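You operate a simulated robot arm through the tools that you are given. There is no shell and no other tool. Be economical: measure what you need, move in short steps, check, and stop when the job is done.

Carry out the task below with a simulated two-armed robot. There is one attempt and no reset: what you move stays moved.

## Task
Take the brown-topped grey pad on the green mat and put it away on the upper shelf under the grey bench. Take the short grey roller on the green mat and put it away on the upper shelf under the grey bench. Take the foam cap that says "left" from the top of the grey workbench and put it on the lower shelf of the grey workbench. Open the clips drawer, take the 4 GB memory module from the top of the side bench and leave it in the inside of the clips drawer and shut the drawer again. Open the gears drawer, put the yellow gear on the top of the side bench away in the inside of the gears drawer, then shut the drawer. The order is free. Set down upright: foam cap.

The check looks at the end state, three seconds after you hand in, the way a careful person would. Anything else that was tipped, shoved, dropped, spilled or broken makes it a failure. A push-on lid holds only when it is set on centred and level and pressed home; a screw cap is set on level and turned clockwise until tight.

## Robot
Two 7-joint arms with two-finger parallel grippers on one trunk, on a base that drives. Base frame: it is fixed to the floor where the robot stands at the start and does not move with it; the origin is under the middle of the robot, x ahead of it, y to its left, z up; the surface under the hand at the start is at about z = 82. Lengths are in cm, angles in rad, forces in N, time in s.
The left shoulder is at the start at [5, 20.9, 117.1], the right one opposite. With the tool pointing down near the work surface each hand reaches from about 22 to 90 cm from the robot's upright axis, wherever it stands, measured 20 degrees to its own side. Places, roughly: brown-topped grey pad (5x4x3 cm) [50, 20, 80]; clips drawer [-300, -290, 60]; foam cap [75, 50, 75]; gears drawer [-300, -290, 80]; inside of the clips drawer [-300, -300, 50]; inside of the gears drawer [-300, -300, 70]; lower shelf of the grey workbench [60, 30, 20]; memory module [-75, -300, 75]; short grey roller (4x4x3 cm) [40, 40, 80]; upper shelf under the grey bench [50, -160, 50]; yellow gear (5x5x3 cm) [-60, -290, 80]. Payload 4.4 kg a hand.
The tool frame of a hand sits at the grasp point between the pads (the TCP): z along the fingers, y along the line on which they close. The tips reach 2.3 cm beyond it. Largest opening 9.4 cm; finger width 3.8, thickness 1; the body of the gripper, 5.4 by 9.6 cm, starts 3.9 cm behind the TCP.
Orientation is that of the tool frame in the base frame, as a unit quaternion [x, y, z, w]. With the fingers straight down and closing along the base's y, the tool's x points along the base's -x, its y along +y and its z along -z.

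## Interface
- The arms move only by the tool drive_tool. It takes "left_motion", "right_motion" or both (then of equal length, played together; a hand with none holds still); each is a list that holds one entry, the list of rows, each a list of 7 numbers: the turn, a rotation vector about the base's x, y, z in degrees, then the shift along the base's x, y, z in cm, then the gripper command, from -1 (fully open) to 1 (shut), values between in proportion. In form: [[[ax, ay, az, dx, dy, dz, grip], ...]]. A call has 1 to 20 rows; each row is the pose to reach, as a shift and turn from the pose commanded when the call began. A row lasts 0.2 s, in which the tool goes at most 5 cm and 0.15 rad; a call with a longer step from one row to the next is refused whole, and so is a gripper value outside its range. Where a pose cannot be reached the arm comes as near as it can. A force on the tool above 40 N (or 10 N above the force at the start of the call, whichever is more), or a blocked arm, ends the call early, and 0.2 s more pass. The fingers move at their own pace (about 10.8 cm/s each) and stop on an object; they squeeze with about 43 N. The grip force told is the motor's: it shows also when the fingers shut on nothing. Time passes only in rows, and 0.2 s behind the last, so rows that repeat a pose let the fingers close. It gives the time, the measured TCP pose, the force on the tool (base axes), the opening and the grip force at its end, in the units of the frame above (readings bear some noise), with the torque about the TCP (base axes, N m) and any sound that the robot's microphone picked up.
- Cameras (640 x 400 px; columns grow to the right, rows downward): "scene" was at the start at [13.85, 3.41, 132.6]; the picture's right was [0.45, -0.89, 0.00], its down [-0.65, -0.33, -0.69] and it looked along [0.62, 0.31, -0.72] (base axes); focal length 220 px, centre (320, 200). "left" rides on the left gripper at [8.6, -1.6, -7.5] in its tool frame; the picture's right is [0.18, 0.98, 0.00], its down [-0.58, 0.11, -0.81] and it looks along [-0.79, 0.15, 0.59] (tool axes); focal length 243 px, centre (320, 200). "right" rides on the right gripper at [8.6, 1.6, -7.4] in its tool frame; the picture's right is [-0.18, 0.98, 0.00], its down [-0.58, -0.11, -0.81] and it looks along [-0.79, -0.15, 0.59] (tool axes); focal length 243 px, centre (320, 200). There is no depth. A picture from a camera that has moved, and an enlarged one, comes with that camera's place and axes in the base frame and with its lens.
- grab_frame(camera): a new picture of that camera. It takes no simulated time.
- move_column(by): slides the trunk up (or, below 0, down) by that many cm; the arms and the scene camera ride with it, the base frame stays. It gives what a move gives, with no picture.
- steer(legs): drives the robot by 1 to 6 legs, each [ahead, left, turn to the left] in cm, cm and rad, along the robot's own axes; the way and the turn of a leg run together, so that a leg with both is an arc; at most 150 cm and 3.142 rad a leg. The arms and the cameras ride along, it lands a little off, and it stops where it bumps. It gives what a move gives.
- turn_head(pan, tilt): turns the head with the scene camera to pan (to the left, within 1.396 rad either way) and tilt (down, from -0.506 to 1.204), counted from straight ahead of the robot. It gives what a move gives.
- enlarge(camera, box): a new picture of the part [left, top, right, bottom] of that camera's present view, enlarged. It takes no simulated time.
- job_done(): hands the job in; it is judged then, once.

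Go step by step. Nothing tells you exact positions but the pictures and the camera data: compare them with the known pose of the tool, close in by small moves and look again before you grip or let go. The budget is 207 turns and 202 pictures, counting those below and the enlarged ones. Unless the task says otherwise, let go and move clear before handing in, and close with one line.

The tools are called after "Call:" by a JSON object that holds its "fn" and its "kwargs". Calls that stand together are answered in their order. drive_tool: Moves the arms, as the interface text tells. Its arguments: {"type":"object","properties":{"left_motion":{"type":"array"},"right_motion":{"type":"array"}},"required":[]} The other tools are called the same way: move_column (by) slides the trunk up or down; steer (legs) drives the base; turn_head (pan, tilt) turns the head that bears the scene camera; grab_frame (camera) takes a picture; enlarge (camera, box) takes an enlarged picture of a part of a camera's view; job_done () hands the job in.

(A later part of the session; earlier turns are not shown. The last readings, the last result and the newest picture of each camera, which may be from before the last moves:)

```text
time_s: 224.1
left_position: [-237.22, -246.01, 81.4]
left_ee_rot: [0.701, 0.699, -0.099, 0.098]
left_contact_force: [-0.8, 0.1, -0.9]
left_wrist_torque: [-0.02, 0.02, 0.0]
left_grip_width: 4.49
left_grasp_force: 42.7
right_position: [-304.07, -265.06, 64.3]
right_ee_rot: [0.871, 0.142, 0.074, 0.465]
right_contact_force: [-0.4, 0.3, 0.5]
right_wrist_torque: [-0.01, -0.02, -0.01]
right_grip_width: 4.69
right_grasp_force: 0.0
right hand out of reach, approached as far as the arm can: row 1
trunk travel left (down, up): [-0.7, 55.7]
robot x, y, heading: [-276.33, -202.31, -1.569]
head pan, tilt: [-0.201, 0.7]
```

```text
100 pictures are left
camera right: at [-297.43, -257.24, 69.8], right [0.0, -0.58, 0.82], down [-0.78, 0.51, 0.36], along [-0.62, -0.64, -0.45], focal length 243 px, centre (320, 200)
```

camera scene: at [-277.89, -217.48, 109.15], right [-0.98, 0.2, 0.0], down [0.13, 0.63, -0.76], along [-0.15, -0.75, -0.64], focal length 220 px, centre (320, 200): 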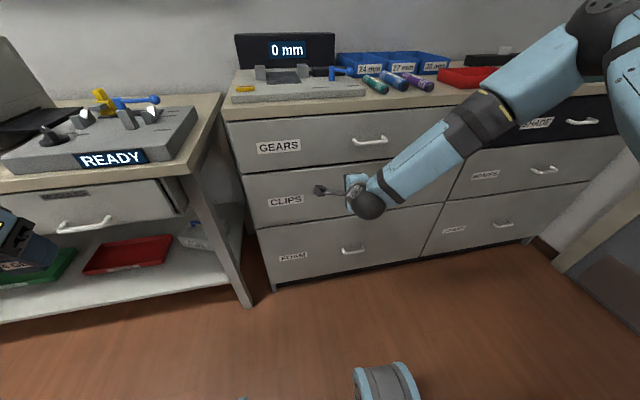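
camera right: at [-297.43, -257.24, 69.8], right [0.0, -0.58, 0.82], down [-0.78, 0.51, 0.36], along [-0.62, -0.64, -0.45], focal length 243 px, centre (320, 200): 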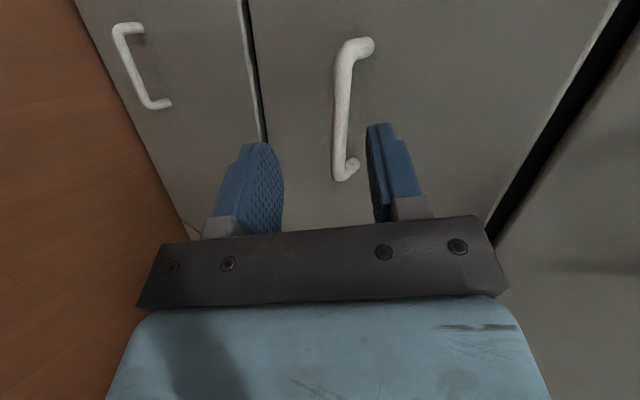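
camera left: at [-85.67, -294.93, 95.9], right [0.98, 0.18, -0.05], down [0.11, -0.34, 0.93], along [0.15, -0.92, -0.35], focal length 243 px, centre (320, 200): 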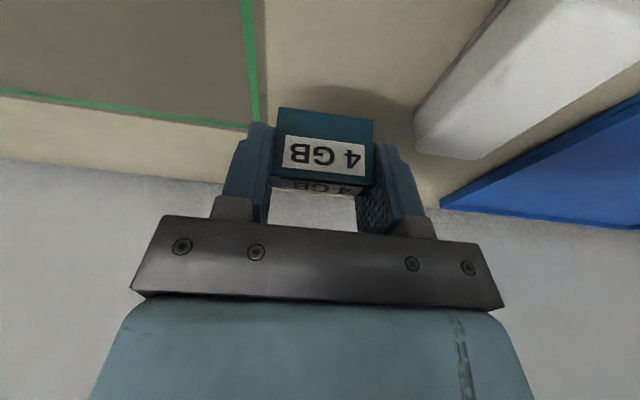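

Now the hand lines up. I narrow the fingers and advance so the CLIPS bar sits between the tips, then look.

Call:
{"fn": "drive_tool", "kwargs": {"right_motion": [[[0, 0, 0, 0, -0.8, 0.7, 0.1], [0, 0, 0, -0.1, -2.2, -0.2, 0.2], [0, 0, 0, -0.2, -3.6, -1.0, 0.23], [0, 0, 0, -0.3, -5, -1.8, 0.23], [0, 0, 0, -0.4, -6.4, -2.6, 0.23]]]}}

Call:
{"fn": "grab_frame", "kwargs": {"camera": "right"}}

Call:
{"fn": "enlarge", "kwargs": {"camera": "scene", "box": [270, 130, 430, 250]}}

```text
time_s: 225.3
left_position: [-237.15, -245.78, 81.61]
left_ee_rot: [0.701, 0.698, -0.101, 0.099]
left_contact_force: [-0.9, 0.8, -1.0]
left_wrist_torque: [-0.04, -0.03, -0.02]
left_grip_width: 4.48
left_grasp_force: 42.9
right_position: [-304.4, -271.17, 62.06]
right_ee_rot: [0.87, 0.143, 0.074, 0.467]
right_contact_force: [-1.9, 35.4, 13.6]
right_wrist_torque: [-0.87, 0.06, -0.35]
right_grip_width: 3.33
right_grasp_force: 0.0
trunk travel left (down, up): [-0.7, 55.7]
robot x, y, heading: [-276.28, -201.96, -1.575]
head pan, tilt: [-0.201, 0.7]
```

```text
99 pictures are left
camera right: at [-297.78, -263.27, 67.47], right [0.0, -0.57, 0.82], down [-0.78, 0.51, 0.36], along [-0.62, -0.64, -0.45], focal length 243 px, centre (320, 200)
```

right: 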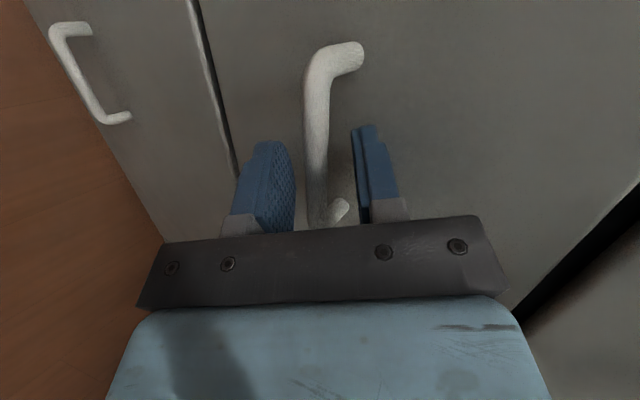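

```text
3.33 times, centred on (350, 190) of scene
camera zoom: at [-277.85, -217.14, 109.24], right [-0.98, 0.2, 0.0], down [0.13, 0.63, -0.77], along [-0.15, -0.75, -0.64], focal length 735 px, centre (220, 233)
```

zoom: 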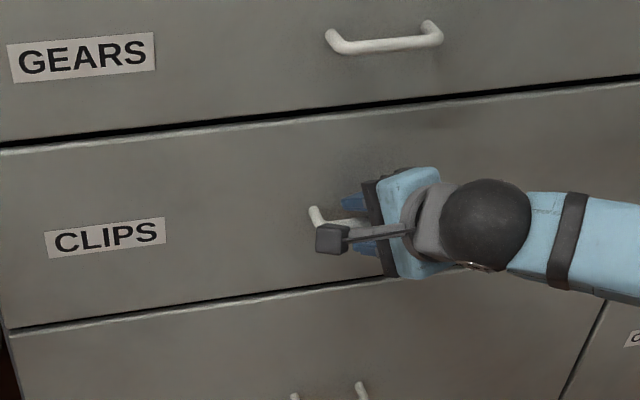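

The bar lies between the fingers and the tips touch the drawer face. I ease back 0.5 cm and close on the bar.

Call:
{"fn": "drive_tool", "kwargs": {"right_motion": [[[0, 0, 0, 0, 0.6, 0.1, 0.4], [0, 0, 0, 0, 0.6, 0.1, 0.7], [0, 0, 0, 0, 0.6, 0.1, 1], [0, 0, 0, 0, 0.6, 0.1, 1], [0, 0, 0, 0, 0.6, 0.1, 1]]]}}

Call:
{"fn": "grab_frame", "kwargs": {"camera": "right"}}

```text
time_s: 226.5
left_position: [-237.2, -245.93, 81.31]
left_ee_rot: [0.701, 0.7, -0.1, 0.097]
left_contact_force: [0.7, 0.0, 0.0]
left_wrist_torque: [-0.01, 0.05, 0.03]
left_grip_width: 4.5
left_grasp_force: 43.5
right_position: [-304.44, -270.78, 61.86]
right_ee_rot: [0.871, 0.141, 0.074, 0.465]
right_contact_force: [4.6, -2.3, 0.4]
right_wrist_torque: [0.04, -1.58, -1.4]
right_grip_width: 1.86
right_grasp_force: 45.2
trunk travel left (down, up): [-0.7, 55.7]
robot x, y, heading: [-276.03, -201.94, -1.573]
head pan, tilt: [-0.201, 0.7]
```

```text
97 pictures are left
camera right: at [-297.78, -263.04, 67.3], right [0.0, -0.58, 0.82], down [-0.78, 0.51, 0.36], along [-0.62, -0.64, -0.45], focal length 243 px, centre (320, 200)
```

right: 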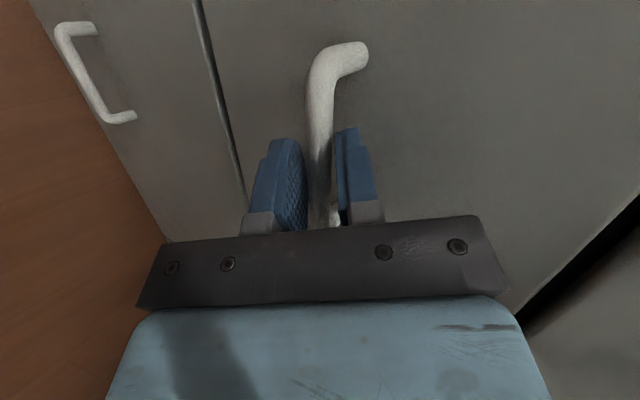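

The bar is gripped. I pull the drawer by driving back gently.

Call:
{"fn": "steer", "kwargs": {"legs": [[-10, 0, 0]]}}

Call:
{"fn": "grab_frame", "kwargs": {"camera": "scene"}}

```text
time_s: 227.7
left_position: [-237.09, -236.15, 81.28]
left_ee_rot: [0.702, 0.699, -0.099, 0.098]
left_contact_force: [0.6, -0.3, 0.5]
left_wrist_torque: [-0.01, 0.0, -0.01]
left_grip_width: 4.49
left_grasp_force: 43.4
right_position: [-304.54, -260.92, 61.84]
right_ee_rot: [0.871, 0.142, 0.074, 0.465]
right_contact_force: [13.0, 0.0, -2.3]
right_wrist_torque: [-0.01, -1.8, -0.82]
right_grip_width: 1.83
right_grasp_force: 45.5
trunk travel left (down, up): [-0.7, 55.7]
robot x, y, heading: [-276.8, -192.34, -1.572]
head pan, tilt: [-0.201, 0.7]
```

```text
96 pictures are left
camera scene: at [-277.84, -207.65, 109.14], right [-0.98, 0.2, 0.0], down [0.13, 0.63, -0.76], along [-0.15, -0.75, -0.64], focal length 220 px, centre (320, 200)
```

scene: 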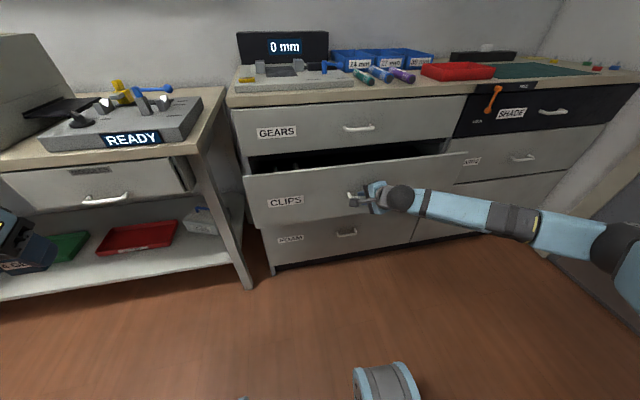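

The drawer opens smoothly. I pull 17 cm more.

Call:
{"fn": "steer", "kwargs": {"legs": [[-17, 0, 0]]}}

Call:
{"fn": "grab_frame", "kwargs": {"camera": "scene"}}

```text
time_s: 229.1
left_position: [-237.22, -219.26, 81.36]
left_ee_rot: [0.702, 0.699, -0.099, 0.098]
left_contact_force: [-0.1, 0.1, -0.5]
left_wrist_torque: [0.01, 0.01, 0.01]
left_grip_width: 4.5
left_grasp_force: 42.7
right_position: [-304.44, -243.91, 61.93]
right_ee_rot: [0.871, 0.141, 0.074, 0.465]
right_contact_force: [-0.9, -1.8, -1.6]
right_wrist_torque: [0.04, -1.71, -0.79]
right_grip_width: 1.85
right_grasp_force: 44.8
trunk travel left (down, up): [-0.7, 55.7]
robot x, y, heading: [-275.91, -175.12, -1.571]
head pan, tilt: [-0.201, 0.7]
```

```text
95 pictures are left
camera scene: at [-277.87, -190.69, 109.15], right [-0.98, 0.2, 0.0], down [0.13, 0.63, -0.76], along [-0.15, -0.75, -0.64], focal length 220 px, centre (320, 200)
```

scene: 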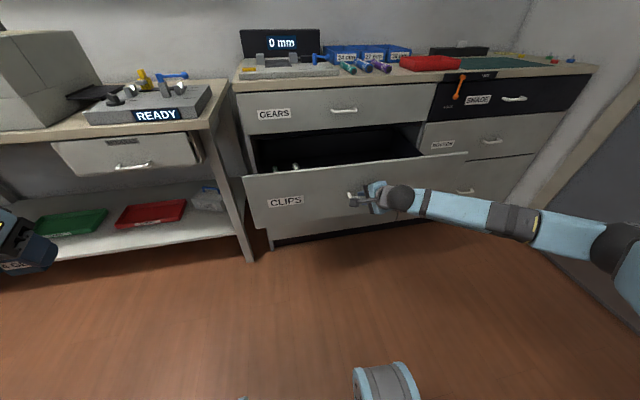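

The CLIPS drawer is open about 27 cm (front at y ≈ -250, x -265 to -345). I release the handle, back the hand off, and raise the trunk to look inside.

Call:
{"fn": "drive_tool", "kwargs": {"right_motion": [[[0, 0, 0, 0, 0, 0, 0.5], [0, 0, 0, 0, 0, 0, 0.1], [0, 0, 0, -0.5, 1.6, 1.1, 0], [0, 0, 0, -1, 3.2, 2.2, 0], [0, 0, 0, -2, 6, 4, 0], [0, 0, 0, -2.5, 8, 6, 0], [0, 0, 0, -2.5, 10, 9, 0]]]}}

Call:
{"fn": "move_column", "kwargs": {"by": 25}}

Call:
{"fn": "turn_head", "kwargs": {"pan": -0.3, "tilt": 0.75}}

Call:
{"fn": "grab_frame", "kwargs": {"camera": "scene"}}

```text
time_s: 230.7
left_position: [-237.13, -219.16, 81.45]
left_ee_rot: [0.702, 0.699, -0.1, 0.097]
left_contact_force: [0.2, 0.6, -0.9]
left_wrist_torque: [0.0, -0.03, 0.01]
left_grip_width: 4.49
left_grasp_force: 42.9
right_position: [-306.82, -233.96, 71.11]
right_ee_rot: [0.871, 0.141, 0.073, 0.466]
right_contact_force: [0.2, 0.5, 0.3]
right_wrist_torque: [0.01, 0.0, 0.02]
right_grip_width: 4.69
right_grasp_force: 0.0
trunk travel left (down, up): [-0.7, 55.7]
robot x, y, heading: [-275.86, -175.45, -1.572]
head pan, tilt: [-0.201, 0.7]
```

```text
time_s: 233.3
left_position: [-237.06, -219.18, 106.33]
left_ee_rot: [0.702, 0.699, -0.1, 0.097]
left_contact_force: [1.9, 0.1, -0.2]
left_wrist_torque: [0.05, 0.01, -0.04]
left_grip_width: 4.48
left_grasp_force: 42.7
right_position: [-306.9, -234.1, 95.97]
right_ee_rot: [0.871, 0.141, 0.074, 0.465]
right_contact_force: [0.2, -1.2, 0.1]
right_wrist_torque: [0.02, -0.01, 0.0]
right_grip_width: 4.72
right_grasp_force: 0.0
trunk travel left (down, up): [-25.7, 30.7]
robot x, y, heading: [-275.78, -175.35, -1.567]
head pan, tilt: [-0.201, 0.7]
```

```text
time_s: 234.0
left_position: [-237.21, -219.18, 106.35]
left_ee_rot: [0.701, 0.699, -0.099, 0.097]
left_contact_force: [-0.5, -0.4, -0.6]
left_wrist_torque: [0.02, 0.01, -0.01]
left_grip_width: 4.49
left_grasp_force: 43.1
right_position: [-306.88, -234.18, 95.97]
right_ee_rot: [0.871, 0.142, 0.073, 0.465]
right_contact_force: [0.4, -0.9, 0.0]
right_wrist_torque: [-0.02, 0.01, -0.01]
right_grip_width: 4.71
right_grasp_force: 0.0
trunk travel left (down, up): [-25.7, 30.7]
robot x, y, heading: [-275.91, -175.24, -1.575]
head pan, tilt: [-0.3, 0.75]
```

```text
94 pictures are left
camera scene: at [-278.59, -190.28, 133.72], right [-0.95, 0.3, 0.0], down [0.2, 0.65, -0.73], along [-0.22, -0.7, -0.68], focal length 220 px, centre (320, 200)
```

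scene: 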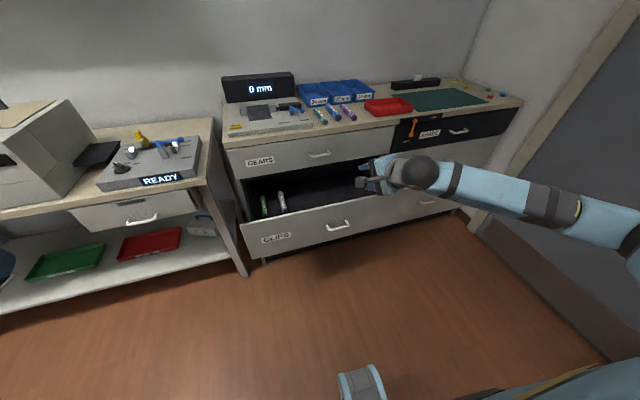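

Two small things lie at the left inside (x ≈ -279 to -285); the middle is free. I reposition the robot so the left hand comes over about (-300, -263).

Call:
{"fn": "drive_tool", "kwargs": {"right_motion": [[[0, 0, 0, 0, 2, 1, 0], [0, 0, 0, 0, 4, 2, 0], [0, 0, 0, 0, 6, 3, 0], [0, 0, 0, 0, 8, 4, 0], [0, 0, 0, 0, 10, 5, 0]]]}}

Call:
{"fn": "steer", "kwargs": {"legs": [[0, -50, 0], [26, 0, 0]]}}

Call:
{"fn": "turn_head", "kwargs": {"pan": 0.3, "tilt": 0.95}}

Call:
{"fn": "grab_frame", "kwargs": {"camera": "scene"}}

```text
time_s: 235.2
left_position: [-237.17, -219.12, 106.31]
left_ee_rot: [0.702, 0.699, -0.1, 0.097]
left_contact_force: [0.8, -0.9, 0.8]
left_wrist_torque: [0.0, 0.03, -0.05]
left_grip_width: 4.54
left_grasp_force: 43.3
right_position: [-306.98, -223.95, 101.09]
right_ee_rot: [0.87, 0.142, 0.074, 0.466]
right_contact_force: [0.0, 1.2, 0.1]
right_wrist_torque: [0.0, 0.01, -0.02]
right_grip_width: 4.72
right_grasp_force: 0.1
trunk travel left (down, up): [-25.7, 30.7]
robot x, y, heading: [-275.99, -175.67, -1.575]
head pan, tilt: [-0.3, 0.75]
```

```text
time_s: 241.5
left_position: [-287.21, -245.27, 106.38]
left_ee_rot: [0.703, 0.697, -0.099, 0.096]
left_contact_force: [0.7, 0.2, -1.0]
left_wrist_torque: [-0.03, 0.01, 0.04]
left_grip_width: 4.49
left_grasp_force: 43.0
right_position: [-356.9, -249.56, 101.04]
right_ee_rot: [0.871, 0.139, 0.073, 0.466]
right_contact_force: [1.1, 0.1, -0.8]
right_wrist_torque: [-0.02, 0.02, -0.03]
right_grip_width: 4.71
right_grasp_force: 0.1
trunk travel left (down, up): [-25.7, 30.7]
robot x, y, heading: [-325.74, -201.28, -1.583]
head pan, tilt: [-0.3, 0.75]
```

```text
time_s: 242.5
left_position: [-287.17, -245.26, 106.39]
left_ee_rot: [0.703, 0.697, -0.099, 0.098]
left_contact_force: [-0.3, 0.3, -0.2]
left_wrist_torque: [0.01, 0.03, -0.03]
left_grip_width: 4.51
left_grasp_force: 43.0
right_position: [-356.92, -249.53, 100.97]
right_ee_rot: [0.872, 0.138, 0.073, 0.465]
right_contact_force: [-0.2, 0.6, -0.1]
right_wrist_torque: [-0.01, 0.03, 0.01]
right_grip_width: 4.7
right_grasp_force: 0.0
trunk travel left (down, up): [-25.7, 30.7]
robot x, y, heading: [-325.82, -200.67, -1.581]
head pan, tilt: [0.3, 0.949]
```

```text
93 pictures are left
camera scene: at [-323.82, -215.09, 132.17], right [-0.96, -0.29, 0.0], down [-0.23, 0.78, -0.58], along [0.17, -0.56, -0.81], focal length 220 px, centre (320, 200)
```

scene: 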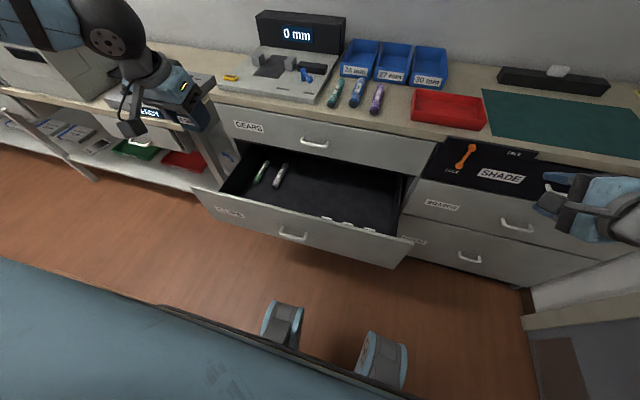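

Good view: free floor between the pens (x ≈ -286) and the small clips near the front. I aim for about (-297, -269); I drive 13 cm closer and lower the trunk.

Call:
{"fn": "steer", "kwargs": {"legs": [[13, 0, 0.012]]}}

Call:
{"fn": "drive_tool", "kwargs": {"left_motion": [[[0, 0, 0, -2, -2, 0, 1], [0, 0, 0, -4, -4, 0, 1], [0, 0, 0, -6, -6, 0, 1], [0, 0, 0, -8, -8, 0, 1], [0, 0, 0, -9.5, -10, 0, 1]]], "right_motion": [[[0, 0, 0, 0, 2, 1, 0], [0, 0, 0, 0, 4, 2, 0], [0, 0, 0, 0, 6, 3, 0], [0, 0, 0, 0, 7, 4, 0], [0, 0, 0, 0, 8, 5, 0]]]}}

Call:
{"fn": "move_column", "kwargs": {"by": -20}}

Call:
{"fn": "grab_frame", "kwargs": {"camera": "scene"}}

Call:
{"fn": "grab_frame", "kwargs": {"camera": "left"}}

```text
time_s: 243.8
left_position: [-286.62, -257.72, 106.3]
left_ee_rot: [0.7, 0.701, -0.098, 0.098]
left_contact_force: [-0.2, 0.0, -0.3]
left_wrist_torque: [0.03, 0.04, 0.02]
left_grip_width: 4.5
left_grasp_force: 42.8
right_position: [-356.44, -262.96, 100.96]
right_ee_rot: [0.87, 0.144, 0.075, 0.465]
right_contact_force: [0.4, -0.9, 0.3]
right_wrist_torque: [-0.04, 0.0, 0.0]
right_grip_width: 4.69
right_grasp_force: 0.0
trunk travel left (down, up): [-25.7, 30.7]
robot x, y, heading: [-326.09, -214.1, -1.568]
head pan, tilt: [0.3, 0.949]
```

```text
time_s: 245.0
left_position: [-296.19, -267.62, 106.21]
left_ee_rot: [0.7, 0.7, -0.098, 0.098]
left_contact_force: [-0.1, 0.1, -0.4]
left_wrist_torque: [-0.01, 0.01, -0.05]
left_grip_width: 4.5
left_grasp_force: 42.8
right_position: [-358.07, -259.94, 105.3]
right_ee_rot: [0.87, 0.143, 0.076, 0.465]
right_contact_force: [-0.4, 0.3, 0.5]
right_wrist_torque: [0.02, -0.01, 0.01]
right_grip_width: 4.7
right_grasp_force: 0.1
right hand out of reach, approached as far as the arm can: row 2, 3, 4, 5
trunk travel left (down, up): [-25.7, 30.7]
robot x, y, heading: [-325.98, -214.06, -1.568]
head pan, tilt: [0.3, 0.949]
```

```text
time_s: 247.2
left_position: [-296.19, -267.64, 86.23]
left_ee_rot: [0.7, 0.701, -0.098, 0.098]
left_contact_force: [-0.5, 0.8, -1.6]
left_wrist_torque: [-0.02, 0.01, -0.01]
left_grip_width: 4.48
left_grasp_force: 42.9
right_position: [-357.88, -259.88, 85.16]
right_ee_rot: [0.871, 0.144, 0.076, 0.464]
right_contact_force: [-0.9, -0.4, 0.8]
right_wrist_torque: [0.0, 0.05, 0.03]
right_grip_width: 4.73
right_grasp_force: 0.0
trunk travel left (down, up): [-5.7, 50.7]
robot x, y, heading: [-325.84, -214.27, -1.57]
head pan, tilt: [0.3, 0.949]
```

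```text
92 pictures are left
camera scene: at [-323.68, -227.92, 112.17], right [-0.95, -0.3, 0.0], down [-0.24, 0.78, -0.58], along [0.17, -0.56, -0.81], focal length 220 px, centre (320, 200)
```

scene: 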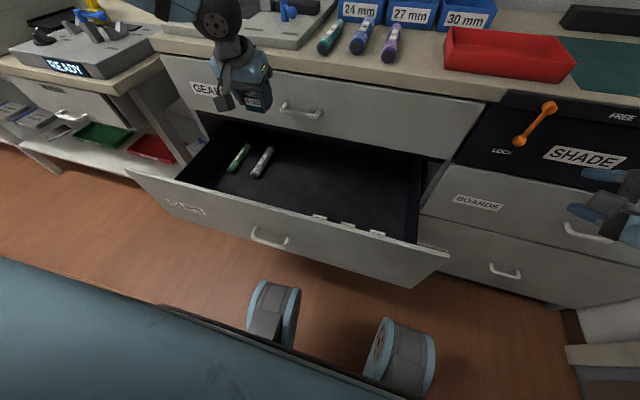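

```text
91 pictures are left
camera left: at [-297.8, -257.35, 91.03], right [0.98, 0.18, -0.05], down [0.11, -0.34, 0.94], along [0.15, -0.92, -0.35], focal length 243 px, centre (320, 200)
```

left: 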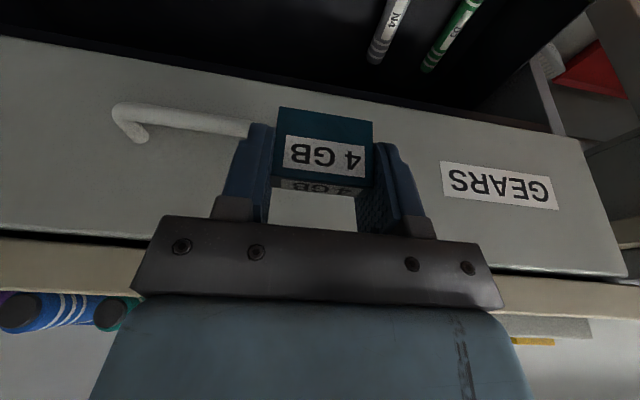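

Everything clears. I lower the left hand into the drawer.

Call:
{"fn": "drive_tool", "kwargs": {"left_motion": [[[0, 0, 0, -0.3, 0, -2, 1], [0, 0, 0, -0.6, 0, -4, 1], [0, 0, 0, -0.8, 0, -6, 1], [0, 0, 0, -0.8, 0, -8, 1], [0, 0, 0, -0.8, 0, -10, 1], [0, 0, 0, -0.8, 0, -12, 1], [0, 0, 0, -0.8, 0, -14, 1], [0, 0, 0, -0.8, 0, -16, 1]]]}}

Call:
{"fn": "grab_frame", "kwargs": {"camera": "left"}}

Call:
{"fn": "grab_frame", "kwargs": {"camera": "scene"}}

```text
time_s: 249.0
left_position: [-296.85, -267.57, 70.29]
left_ee_rot: [0.699, 0.701, -0.098, 0.098]
left_contact_force: [-0.2, 0.3, -0.3]
left_wrist_torque: [0.04, 0.01, 0.01]
left_grip_width: 4.5
left_grasp_force: 42.9
right_position: [-357.97, -259.93, 85.24]
right_ee_rot: [0.87, 0.144, 0.076, 0.465]
right_contact_force: [-0.4, 0.3, -0.6]
right_wrist_torque: [0.01, -0.02, -0.01]
right_grip_width: 4.71
right_grasp_force: 0.1
trunk travel left (down, up): [-5.7, 50.7]
robot x, y, heading: [-326.04, -213.69, -1.565]
head pan, tilt: [0.3, 0.949]
```

```text
90 pictures are left
camera left: at [-298.63, -257.39, 74.94], right [0.98, 0.18, -0.05], down [0.11, -0.34, 0.94], along [0.15, -0.92, -0.35], focal length 243 px, centre (320, 200)
```

left: 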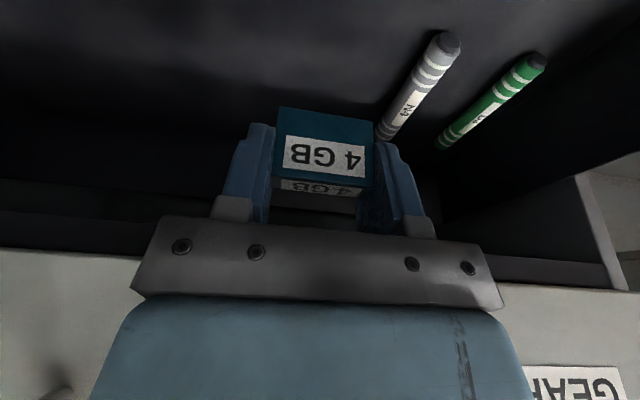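

```text
89 pictures are left
camera scene: at [-323.67, -227.95, 112.17], right [-0.95, -0.3, 0.0], down [-0.24, 0.78, -0.58], along [0.17, -0.56, -0.81], focal length 220 px, centre (320, 200)
```

scene: 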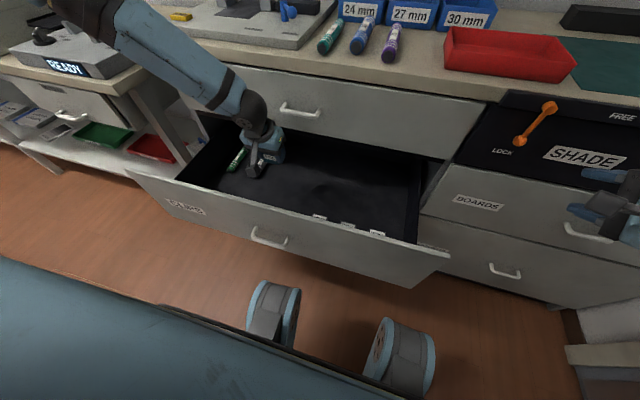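

Clear of the markers. I go on lowering until contact.

Call:
{"fn": "drive_tool", "kwargs": {"left_motion": [[[0, 0, 0, 0, 0, -2, 1], [0, 0, 0, 0, 0, -4, 1], [0, 0, 0, 0, 0, -6, 1], [0, 0, 0, 0, 0, -8, 1], [0, 0, 0, 0, 0, -9, 1], [0, 0, 0, 0, 0, -10, 1], [0, 0, 0, 0, 0, -11, 1], [0, 0, 0, 0, 0, -12, 1]]]}}

Call:
{"fn": "grab_frame", "kwargs": {"camera": "left"}}

Call:
{"fn": "grab_frame", "kwargs": {"camera": "scene"}}

```text
time_s: 250.8
left_position: [-294.9, -266.75, 61.5]
left_ee_rot: [0.7, 0.7, -0.098, 0.098]
left_contact_force: [-0.6, -1.0, 0.2]
left_wrist_torque: [0.0, -0.01, 0.03]
left_grip_width: 4.52
left_grasp_force: 43.1
left hand out of reach, approached as far as the arm can: row 4, 5, 6, 7, 8
right_position: [-357.94, -259.92, 85.19]
right_ee_rot: [0.87, 0.144, 0.076, 0.465]
right_contact_force: [-0.4, 0.2, -0.9]
right_wrist_torque: [0.02, 0.02, -0.02]
right_grip_width: 4.7
right_grasp_force: 0.1
trunk travel left (down, up): [-5.7, 50.7]
robot x, y, heading: [-325.74, -214.15, -1.566]
head pan, tilt: [0.3, 0.949]
```

```text
88 pictures are left
camera left: at [-296.64, -256.49, 66.31], right [0.98, 0.18, -0.05], down [0.11, -0.34, 0.93], along [0.15, -0.92, -0.35], focal length 243 px, centre (320, 200)
```

left: 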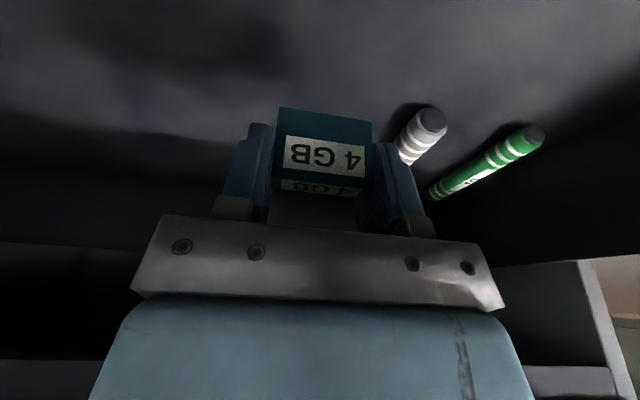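

```text
87 pictures are left
camera scene: at [-323.68, -227.93, 112.17], right [-0.95, -0.3, 0.0], down [-0.24, 0.78, -0.58], along [0.17, -0.56, -0.81], focal length 220 px, centre (320, 200)
```

scene: 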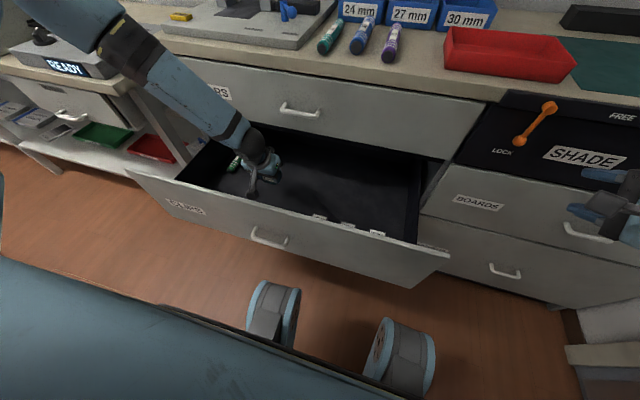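

The arm is at its limit, but the trunk still has 5.7 cm. I lower it.

Call:
{"fn": "move_column", "kwargs": {"by": -5.6}}

Call:
{"fn": "grab_frame", "kwargs": {"camera": "left"}}

```text
time_s: 251.7
left_position: [-294.96, -266.9, 55.95]
left_ee_rot: [0.7, 0.701, -0.098, 0.098]
left_contact_force: [0.2, 0.4, 0.6]
left_wrist_torque: [0.02, -0.02, -0.01]
left_grip_width: 4.49
left_grasp_force: 42.9
right_position: [-357.98, -259.91, 79.65]
right_ee_rot: [0.871, 0.144, 0.075, 0.464]
right_contact_force: [0.3, 0.4, 0.5]
right_wrist_torque: [0.01, 0.0, 0.01]
right_grip_width: 4.66
right_grasp_force: 0.0
trunk travel left (down, up): [-0.1, 56.3]
robot x, y, heading: [-325.83, -214.07, -1.567]
head pan, tilt: [0.3, 0.949]
```

```text
86 pictures are left
camera left: at [-296.64, -256.49, 60.73], right [0.98, 0.18, -0.05], down [0.11, -0.34, 0.94], along [0.15, -0.92, -0.35], focal length 243 px, centre (320, 200)
```

left: 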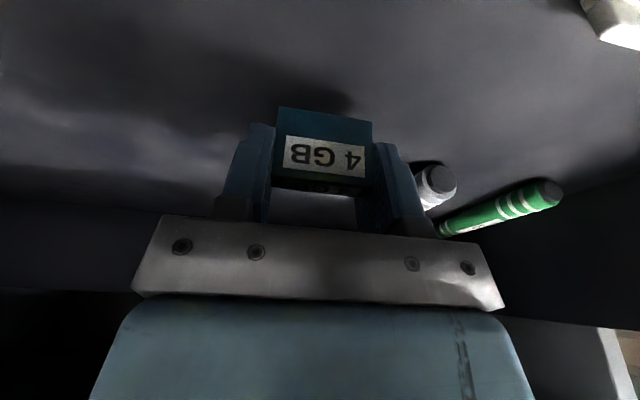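

Only a small gap is left (floor near z = 52). I try a last bit downward with the arm, drawing slightly back.

Call:
{"fn": "drive_tool", "kwargs": {"left_motion": [[[0, 0, 0, 0.2, 0.6, -0.4, 1], [0, 0, 0, 0.4, 1.2, -0.8, 1], [0, 0, 0, 0.6, 1.8, -1.3, 1], [0, 0, 0, 0.8, 2.4, -1.8, 1]]]}}

```text
time_s: 252.7
left_position: [-293.77, -264.3, 54.65]
left_ee_rot: [0.7, 0.701, -0.1, 0.098]
left_contact_force: [0.0, -0.5, -1.2]
left_wrist_torque: [0.02, 0.0, -0.04]
left_grip_width: 4.49
left_grasp_force: 43.3
left hand out of reach, approached as far as the arm can: row 3, 4
right_position: [-357.85, -259.9, 79.56]
right_ee_rot: [0.87, 0.143, 0.076, 0.465]
right_contact_force: [0.8, -0.2, 0.1]
right_wrist_torque: [0.0, 0.01, 0.02]
right_grip_width: 4.69
right_grasp_force: 0.0
trunk travel left (down, up): [-0.1, 56.3]
robot x, y, heading: [-325.65, -213.78, -1.565]
head pan, tilt: [0.3, 0.949]
```

Call:
{"fn": "grab_frame", "kwargs": {"camera": "left"}}

Call:
{"fn": "enlarge", "kwargs": {"camera": "scene", "box": [180, 110, 380, 250]}}

```text
85 pictures are left
camera left: at [-295.53, -254.04, 59.41], right [0.98, 0.18, -0.05], down [0.11, -0.34, 0.93], along [0.15, -0.92, -0.35], focal length 243 px, centre (320, 200)
```

left: 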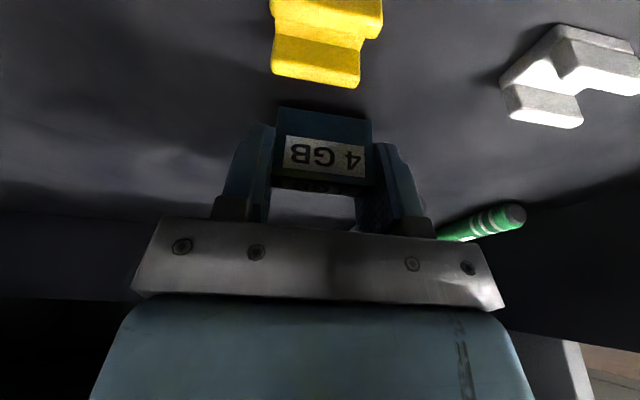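

```text
2.86 times, centred on (280, 180) of scene
camera zoom: at [-323.68, -227.93, 106.57], right [-0.95, -0.3, 0.0], down [-0.24, 0.78, -0.58], along [0.17, -0.56, -0.81], focal length 630 px, centre (434, 257)
```

zoom: 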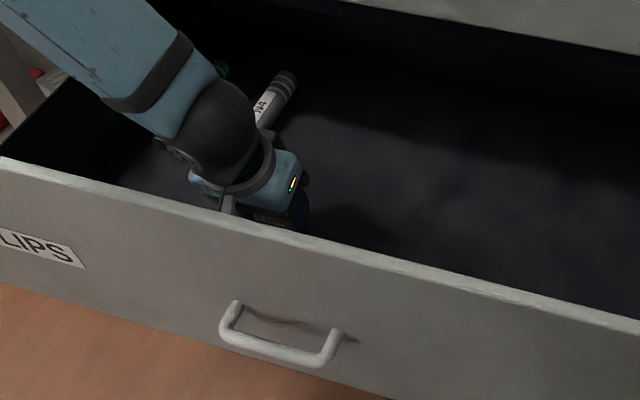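

There are clips lying just in front; I drive forward 3.5 cm to put the module back behind them at this height.

Call:
{"fn": "steer", "kwargs": {"legs": [[3.5, 0, 0]]}}

Call:
{"fn": "grab_frame", "kwargs": {"camera": "left"}}

```text
time_s: 253.6
left_position: [-293.69, -267.9, 54.57]
left_ee_rot: [0.699, 0.701, -0.098, 0.098]
left_contact_force: [0.4, 0.9, -0.8]
left_wrist_torque: [0.01, -0.01, 0.03]
left_grip_width: 4.5
left_grasp_force: 43.5
right_position: [-357.94, -263.44, 79.74]
right_ee_rot: [0.87, 0.144, 0.075, 0.465]
right_contact_force: [0.0, 0.5, -0.5]
right_wrist_torque: [-0.02, 0.01, 0.02]
right_grip_width: 4.71
right_grasp_force: 0.0
trunk travel left (down, up): [-0.1, 56.3]
robot x, y, heading: [-325.64, -217.45, -1.567]
head pan, tilt: [0.3, 0.949]
```

```text
83 pictures are left
camera left: at [-295.51, -257.51, 59.39], right [0.98, 0.18, -0.05], down [0.11, -0.34, 0.93], along [0.15, -0.92, -0.35], focal length 243 px, centre (320, 200)
```

left: 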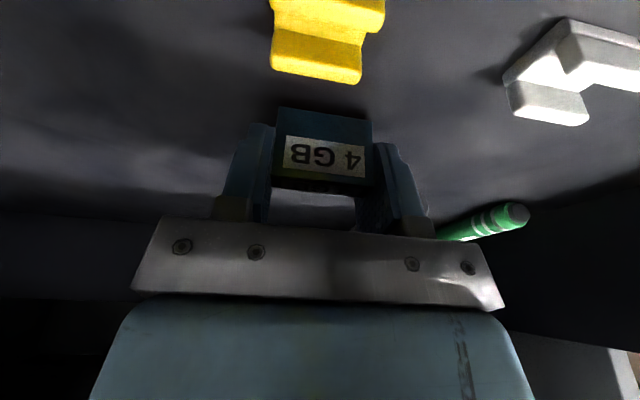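

The view is unchanged: the drawer slid in with the robot, which is harmless. The module is clear of the clip behind it, so I try a little lower and then release.

Call:
{"fn": "drive_tool", "kwargs": {"left_motion": [[[0, 0, 0, 0.1, 0, -0.3, 1], [0, 0, 0, 0.2, 0.2, -0.6, 1], [0, 0, 0, 0.3, 0.3, -0.9, 1], [0, 0, 0, 0.4, 0.3, -1.2, 1]]]}}

```text
time_s: 254.6
left_position: [-293.03, -267.37, 54.15]
left_ee_rot: [0.7, 0.7, -0.1, 0.097]
left_contact_force: [-0.6, -1.0, 0.4]
left_wrist_torque: [0.02, 0.01, 0.03]
left_grip_width: 4.51
left_grasp_force: 42.7
left hand out of reach, approached as far as the arm can: row 2, 3, 4
right_position: [-357.91, -263.45, 79.57]
right_ee_rot: [0.87, 0.144, 0.075, 0.465]
right_contact_force: [-0.4, 1.1, 0.9]
right_wrist_torque: [0.01, -0.01, -0.05]
right_grip_width: 4.67
right_grasp_force: 0.1
trunk travel left (down, up): [-0.1, 56.3]
robot x, y, heading: [-325.68, -217.58, -1.561]
head pan, tilt: [0.3, 0.949]
```

Bottom is within about a centimetre of the floor. I release gently.

Call:
{"fn": "drive_tool", "kwargs": {"left_motion": [[[0, 0, 0, 0, 0, 0, 0.5], [0, 0, 0, 0, 0, 0, 0.0], [0, 0, 0, 0, 0, 0, -0.15], [0, 0, 0, 0, 0, 0, -0.3], [0, 0, 0, 0, 0, 0, -0.3]]]}}

Call:
{"fn": "grab_frame", "kwargs": {"camera": "left"}}

```text
time_s: 255.8
left_position: [-293.05, -267.32, 54.01]
left_ee_rot: [0.7, 0.701, -0.099, 0.097]
left_contact_force: [-0.4, 0.0, -0.2]
left_wrist_torque: [0.02, -0.02, 0.02]
left_grip_width: 6.13
left_grasp_force: 0.0
right_position: [-357.98, -263.37, 79.66]
right_ee_rot: [0.871, 0.143, 0.076, 0.465]
right_contact_force: [0.2, -0.5, 0.6]
right_wrist_torque: [0.01, 0.03, -0.04]
right_grip_width: 4.72
right_grasp_force: 0.0
trunk travel left (down, up): [-0.1, 56.3]
robot x, y, heading: [-325.91, -217.39, -1.565]
head pan, tilt: [0.3, 0.949]
```

```text
82 pictures are left
camera left: at [-294.69, -257.06, 58.87], right [0.98, 0.18, -0.05], down [0.11, -0.34, 0.93], along [0.15, -0.92, -0.35], focal length 243 px, centre (320, 200)
```

left: 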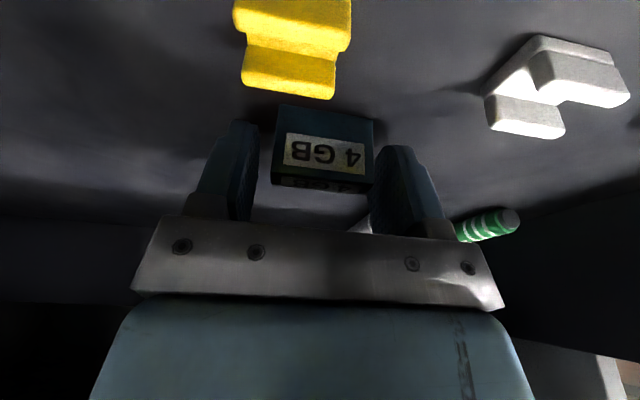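

The module stands upright in the drawer. I lift the left hand out.

Call:
{"fn": "drive_tool", "kwargs": {"left_motion": [[[0, 0, 0, 0, 0, 1, -0.3], [0, 0, 0, 0, 0, 2.5, -0.3], [0, 0, 0, 0, 0, 4.5, -0.3], [0, 0, 0, 0, 0, 7, -0.3], [0, 0, 0, 0, 0, 10, -0.3], [0, 0, 0, 0, 0, 13, -0.3], [0, 0, 0, 0, 0, 16, -0.3], [0, 0, 0, 0, 0, 19, -0.3], [0, 0, 0, 0, 1, 22, -0.3], [0, 0, 0, 0, 3, 25, -0.3], [0, 0, 0, 0, 6, 28, -0.3], [0, 0, 0, 2, 9, 30, -0.3], [0, 0, 0, 4, 12, 31, -0.3], [0, 0, 0, 6, 16, 31, -0.3]]]}}

Call:
{"fn": "grab_frame", "kwargs": {"camera": "scene"}}

```text
time_s: 258.8
left_position: [-286.4, -252.18, 85.83]
left_ee_rot: [0.699, 0.702, -0.098, 0.096]
left_contact_force: [0.0, -0.2, -0.6]
left_wrist_torque: [-0.03, 0.01, 0.01]
left_grip_width: 6.09
left_grasp_force: 0.0
left hand out of reach, approached as far as the arm can: row 14
right_position: [-357.98, -263.37, 79.67]
right_ee_rot: [0.87, 0.144, 0.075, 0.465]
right_contact_force: [-0.6, -1.1, 0.5]
right_wrist_torque: [0.01, 0.0, 0.01]
right_grip_width: 4.69
right_grasp_force: 0.0
trunk travel left (down, up): [-0.1, 56.3]
robot x, y, heading: [-325.85, -217.44, -1.568]
head pan, tilt: [0.3, 0.949]
```

```text
81 pictures are left
camera scene: at [-323.65, -231.36, 106.58], right [-0.95, -0.3, 0.0], down [-0.24, 0.78, -0.58], along [0.17, -0.56, -0.81], focal length 220 px, centre (320, 200)
```

scene: 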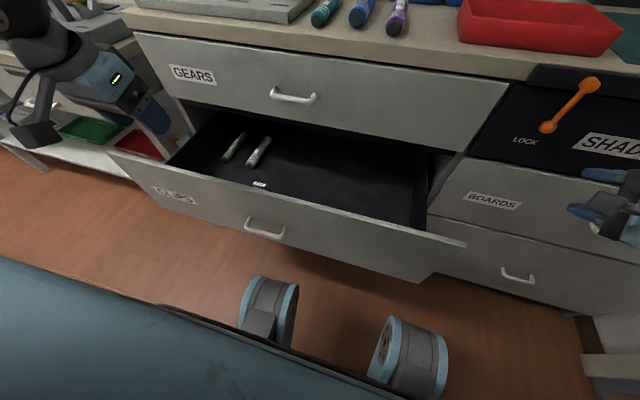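

The module stands inside. To shut the drawer, I go back to the earlier stance in front and push its face with the closed right hand.

Call:
{"fn": "steer", "kwargs": {"legs": [[-28, 0, 0], [0, 44, 0]]}}

Call:
{"fn": "drive_tool", "kwargs": {"right_motion": [[[0, 0, 0, 2, 0, -2, 0.4], [0, 0, 0, 4, 0, -4, 0.8], [0, 0, 0, 6, 0, -6, 1], [0, 0, 0, 8, 0, -8, 1], [0, 0, 0, 9, 0, -10, 1], [0, 0, 0, 9, 0, -12, 1], [0, 0, 0, 9, 0, -14, 1], [0, 0, 0, 9, 0, -17, 1]]]}}

Call:
{"fn": "turn_head", "kwargs": {"pan": -0.3, "tilt": 0.8}}

Call:
{"fn": "grab_frame", "kwargs": {"camera": "scene"}}

```text
time_s: 264.7
left_position: [-243.15, -224.51, 85.86]
left_ee_rot: [0.7, 0.7, -0.099, 0.097]
left_contact_force: [-0.2, 0.2, 0.4]
left_wrist_torque: [-0.01, -0.01, -0.01]
left_grip_width: 6.12
left_grasp_force: 0.2
right_position: [-314.68, -235.51, 79.59]
right_ee_rot: [0.871, 0.143, 0.076, 0.465]
right_contact_force: [-0.3, 0.4, 0.7]
right_wrist_torque: [-0.02, -0.03, 0.02]
right_grip_width: 4.69
right_grasp_force: 0.0
trunk travel left (down, up): [-0.1, 56.3]
robot x, y, heading: [-282.78, -189.58, -1.569]
head pan, tilt: [0.3, 0.949]
```

```text
time_s: 266.6
left_position: [-243.01, -224.6, 85.72]
left_ee_rot: [0.7, 0.701, -0.099, 0.097]
left_contact_force: [0.8, 0.4, -0.5]
left_wrist_torque: [-0.01, 0.02, -0.03]
left_grip_width: 6.11
left_grasp_force: 0.0
right_position: [-314.09, -234.67, 63.09]
right_ee_rot: [0.854, 0.268, -0.071, 0.441]
right_contact_force: [-0.3, -0.4, -1.0]
right_wrist_torque: [0.04, -0.01, -0.02]
right_grip_width: 0.01
right_grasp_force: 42.5
right hand out of reach, approached as far as the arm can: row 6, 7, 8
trunk travel left (down, up): [-0.1, 56.3]
robot x, y, heading: [-282.39, -189.8, -1.57]
head pan, tilt: [0.3, 0.949]
stopped in row 8 (right hand): the arm was blocked; the commanded pose is now the measured one
```

```text
time_s: 267.6
left_position: [-243.3, -224.61, 85.87]
left_ee_rot: [0.7, 0.7, -0.099, 0.097]
left_contact_force: [0.6, 0.5, 0.0]
left_wrist_torque: [0.02, -0.02, 0.0]
left_grip_width: 6.13
left_grasp_force: 0.1
right_position: [-314.11, -234.68, 62.98]
right_ee_rot: [0.854, 0.267, -0.07, 0.441]
right_contact_force: [0.2, 0.3, -0.2]
right_wrist_torque: [-0.01, -0.01, 0.0]
right_grip_width: 0.0
right_grasp_force: 42.4
trunk travel left (down, up): [-0.1, 56.3]
robot x, y, heading: [-282.78, -190.09, -1.57]
head pan, tilt: [-0.3, 0.799]
```

```text
80 pictures are left
camera scene: at [-284.97, -204.37, 107.7], right [-0.96, 0.29, 0.0], down [0.21, 0.69, -0.7], along [-0.2, -0.67, -0.72], focal length 220 px, centre (320, 200)
```

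scene: 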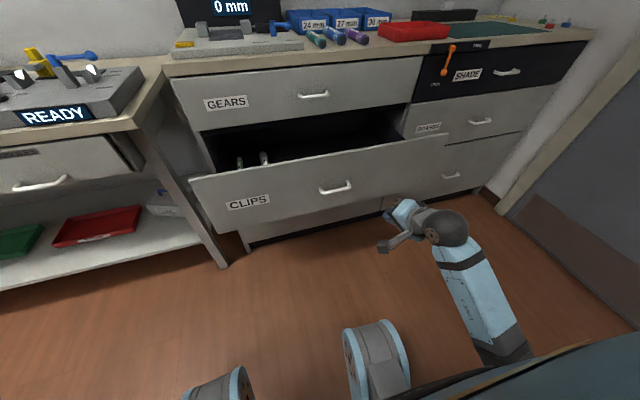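

The closed right hand points at the drawer face just right of its handle. I drive forward to push it shut.

Call:
{"fn": "steer", "kwargs": {"legs": [[20, 0, 0], [14, 0, 0]]}}

Call:
{"fn": "grab_frame", "kwargs": {"camera": "scene"}}

```text
time_s: 270.1
left_position: [-243.17, -258.04, 85.93]
left_ee_rot: [0.7, 0.701, -0.098, 0.098]
left_contact_force: [1.1, 0.0, 0.1]
left_wrist_torque: [0.03, -0.01, 0.01]
left_grip_width: 6.1
left_grasp_force: 0.1
right_position: [-313.96, -268.03, 62.96]
right_ee_rot: [0.854, 0.267, -0.07, 0.44]
right_contact_force: [-0.3, -0.6, -0.1]
right_wrist_torque: [0.01, 0.0, 0.01]
right_grip_width: 0.0
right_grasp_force: 41.8
trunk travel left (down, up): [-0.1, 56.3]
robot x, y, heading: [-281.88, -223.03, -1.569]
head pan, tilt: [-0.3, 0.799]
```

```text
79 pictures are left
camera scene: at [-284.92, -237.7, 107.72], right [-0.96, 0.29, 0.0], down [0.21, 0.69, -0.7], along [-0.2, -0.67, -0.72], focal length 220 px, centre (320, 200)
```

scene: 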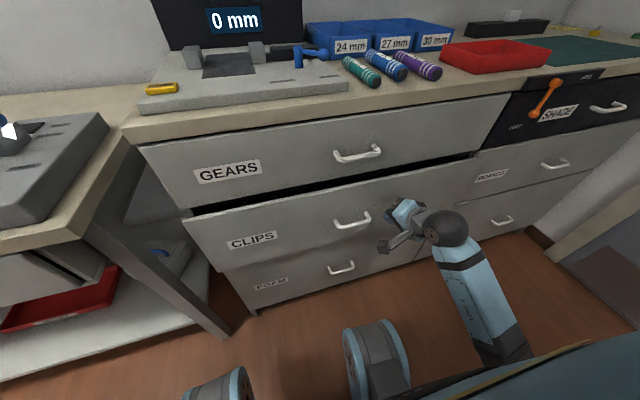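

Nearly shut. I first raise the left hand away from the side bench, then push the remaining few cm.

Call:
{"fn": "drive_tool", "kwargs": {"left_motion": [[[0, 0, 0, 0, 1, 3, -0.3], [0, 0, 0, 0, 3, 6, -0.3], [0, 0, 0, 0, 5, 9, -0.3], [0, 0, 0, 0, 6, 12, -0.3], [0, 0, 0, 0, 7, 15, -0.3], [0, 0, 0, 0, 8, 18, -0.3]]]}}

Call:
{"fn": "steer", "kwargs": {"legs": [[7, 0, 0]]}}

Call:
{"fn": "grab_frame", "kwargs": {"camera": "scene"}}

```text
time_s: 271.5
left_position: [-243.18, -249.86, 104.06]
left_ee_rot: [0.7, 0.701, -0.099, 0.097]
left_contact_force: [0.0, -0.3, -0.5]
left_wrist_torque: [-0.03, 0.01, -0.02]
left_grip_width: 6.11
left_grasp_force: 0.1
right_position: [-314.05, -267.98, 62.9]
right_ee_rot: [0.854, 0.268, -0.07, 0.44]
right_contact_force: [0.0, 0.1, 0.3]
right_wrist_torque: [0.01, 0.02, 0.01]
right_grip_width: 0.0
right_grasp_force: 42.4
trunk travel left (down, up): [-0.1, 56.3]
robot x, y, heading: [-282.52, -222.78, -1.568]
head pan, tilt: [-0.3, 0.799]
```

```text
time_s: 272.5
left_position: [-243.09, -254.46, 103.94]
left_ee_rot: [0.7, 0.7, -0.098, 0.097]
left_contact_force: [-0.7, -0.2, 0.5]
left_wrist_torque: [-0.01, 0.03, 0.01]
left_grip_width: 6.09
left_grasp_force: 0.0
right_position: [-314.02, -271.82, 63.05]
right_ee_rot: [0.857, 0.268, -0.069, 0.434]
right_contact_force: [0.8, 6.9, 0.9]
right_wrist_torque: [-0.03, 0.03, -0.04]
right_grip_width: 0.0
right_grasp_force: 42.2
trunk travel left (down, up): [-0.1, 56.3]
robot x, y, heading: [-282.57, -227.42, -1.57]
head pan, tilt: [-0.3, 0.799]
stopped in leg 1: the force on the tool passed its limit at 182 N (the readings are from after the stop); the commanded pose is now the measured one
```

```text
78 pictures are left
camera scene: at [-284.81, -242.08, 107.72], right [-0.96, 0.29, 0.0], down [0.21, 0.68, -0.7], along [-0.21, -0.67, -0.72], focal length 220 px, centre (320, 200)
```

scene: 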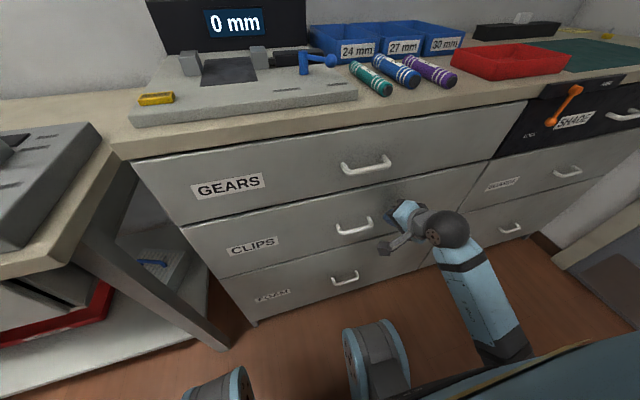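

The CLIPS drawer is shut with the module inside. While here I also open the GEARS drawer: back off, raise the trunk 20 cm, and line the right hand up with its handle.

Call:
{"fn": "steer", "kwargs": {"legs": [[-25, 0, 0], [0, 6.5, 0]]}}

Call:
{"fn": "move_column", "kwargs": {"by": 20.2}}

Call:
{"fn": "drive_tool", "kwargs": {"right_motion": [[[0.2, -4, -1, 0.5, -3, 0.3, 0.5], [0.4, -8, -2, 1, -6, 0.6, 0], [0.6, -12, -3, 1.5, -9, 1, 0], [0.8, -16, -4, 2, -12, 1.3, 0], [1, -20, -5, 2.8, -15, 1.6, 0], [1, -21.5, -5.5, 3.4, -18.2, 1.6, 0]]]}}

Call:
{"fn": "grab_frame", "kwargs": {"camera": "right"}}

```text
time_s: 275.1
left_position: [-236.7, -229.26, 103.83]
left_ee_rot: [0.701, 0.7, -0.098, 0.097]
left_contact_force: [0.4, -0.3, 1.1]
left_wrist_torque: [-0.01, 0.01, 0.01]
left_grip_width: 6.1
left_grasp_force: 0.1
right_position: [-307.6, -246.72, 63.04]
right_ee_rot: [0.857, 0.269, -0.07, 0.435]
right_contact_force: [-0.1, -0.2, -1.2]
right_wrist_torque: [0.01, 0.02, -0.01]
right_grip_width: 0.02
right_grasp_force: 42.3
trunk travel left (down, up): [-0.1, 56.3]
robot x, y, heading: [-275.95, -202.3, -1.571]
head pan, tilt: [-0.3, 0.799]
```

```text
time_s: 277.3
left_position: [-236.63, -229.21, 124.13]
left_ee_rot: [0.701, 0.7, -0.098, 0.097]
left_contact_force: [-0.2, -0.4, 0.2]
left_wrist_torque: [-0.04, 0.01, 0.01]
left_grip_width: 6.09
left_grasp_force: 0.0
right_position: [-307.67, -246.74, 83.05]
right_ee_rot: [0.857, 0.269, -0.068, 0.435]
right_contact_force: [0.2, -0.5, -0.2]
right_wrist_torque: [-0.01, 0.0, 0.03]
right_grip_width: 0.0
right_grasp_force: 42.5
trunk travel left (down, up): [-20.3, 36.1]
robot x, y, heading: [-275.86, -202.06, -1.571]
head pan, tilt: [-0.3, 0.799]
```

```text
time_s: 278.7
left_position: [-236.63, -229.27, 124.07]
left_ee_rot: [0.701, 0.7, -0.098, 0.098]
left_contact_force: [-0.9, 0.0, 0.0]
left_wrist_torque: [0.02, -0.01, -0.03]
left_grip_width: 6.12
left_grasp_force: 0.0
right_position: [-304.09, -265.02, 84.87]
right_ee_rot: [0.871, 0.142, 0.074, 0.465]
right_contact_force: [-0.3, -0.8, -0.7]
right_wrist_torque: [-0.02, 0.03, 0.01]
right_grip_width: 4.69
right_grasp_force: 0.1
trunk travel left (down, up): [-20.3, 36.1]
robot x, y, heading: [-276.21, -202.51, -1.569]
head pan, tilt: [-0.3, 0.799]
```

```text
77 pictures are left
camera right: at [-297.49, -257.22, 90.35], right [0.0, -0.58, 0.82], down [-0.78, 0.51, 0.36], along [-0.62, -0.64, -0.45], focal length 243 px, centre (320, 200)
```

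right: 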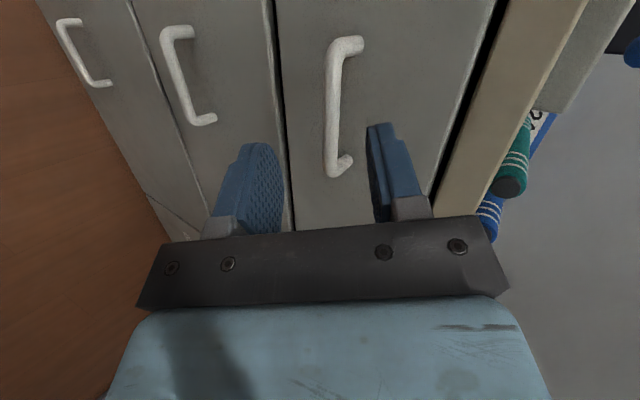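

Same picture as before, bar slightly lower. I advance, and close on the GEARS bar.

Call:
{"fn": "drive_tool", "kwargs": {"right_motion": [[[0, 0, 0, 0, -0.8, 0.3, 0.1], [0, 0, 0, -0.1, -2.2, -0.6, 0.2], [0, 0, 0, -0.2, -3.6, -1.5, 0.23], [0, 0, 0, -0.3, -4.8, -2.3, 0.23], [0, 0, 0, -0.3, -5.7, -2.8, 0.23], [0, 0, 0, -0.3, -5.7, -2.8, 0.5], [0, 0, 0, -0.3, -5.7, -2.8, 0.8], [0, 0, 0, -0.3, -5.7, -2.8, 1], [0, 0, 0, -0.3, -5.7, -2.8, 1]]]}}

Call:
{"fn": "grab_frame", "kwargs": {"camera": "right"}}

```text
time_s: 280.7
left_position: [-236.82, -229.23, 124.21]
left_ee_rot: [0.701, 0.7, -0.099, 0.097]
left_contact_force: [-0.1, -0.3, -0.2]
left_wrist_torque: [0.05, 0.0, 0.0]
left_grip_width: 6.11
left_grasp_force: 0.1
right_position: [-304.57, -270.75, 81.93]
right_ee_rot: [0.871, 0.141, 0.076, 0.465]
right_contact_force: [-0.6, 4.4, -5.0]
right_wrist_torque: [0.16, -1.59, -1.19]
right_grip_width: 1.84
right_grasp_force: 45.1
trunk travel left (down, up): [-20.3, 36.1]
robot x, y, heading: [-275.97, -202.31, -1.573]
head pan, tilt: [-0.3, 0.799]
```

```text
76 pictures are left
camera right: at [-297.91, -262.88, 87.38], right [0.0, -0.58, 0.82], down [-0.78, 0.51, 0.36], along [-0.62, -0.64, -0.45], focal length 243 px, centre (320, 200)
```

right: 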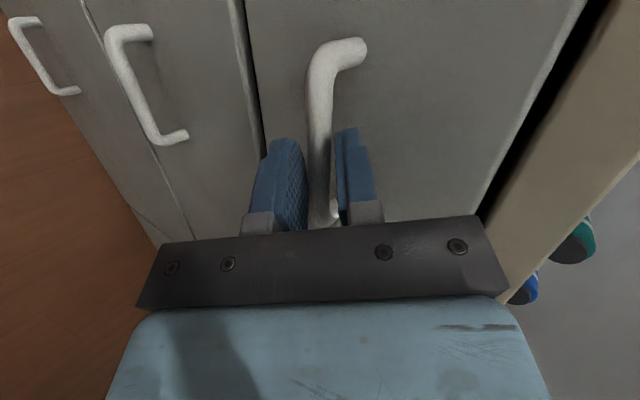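

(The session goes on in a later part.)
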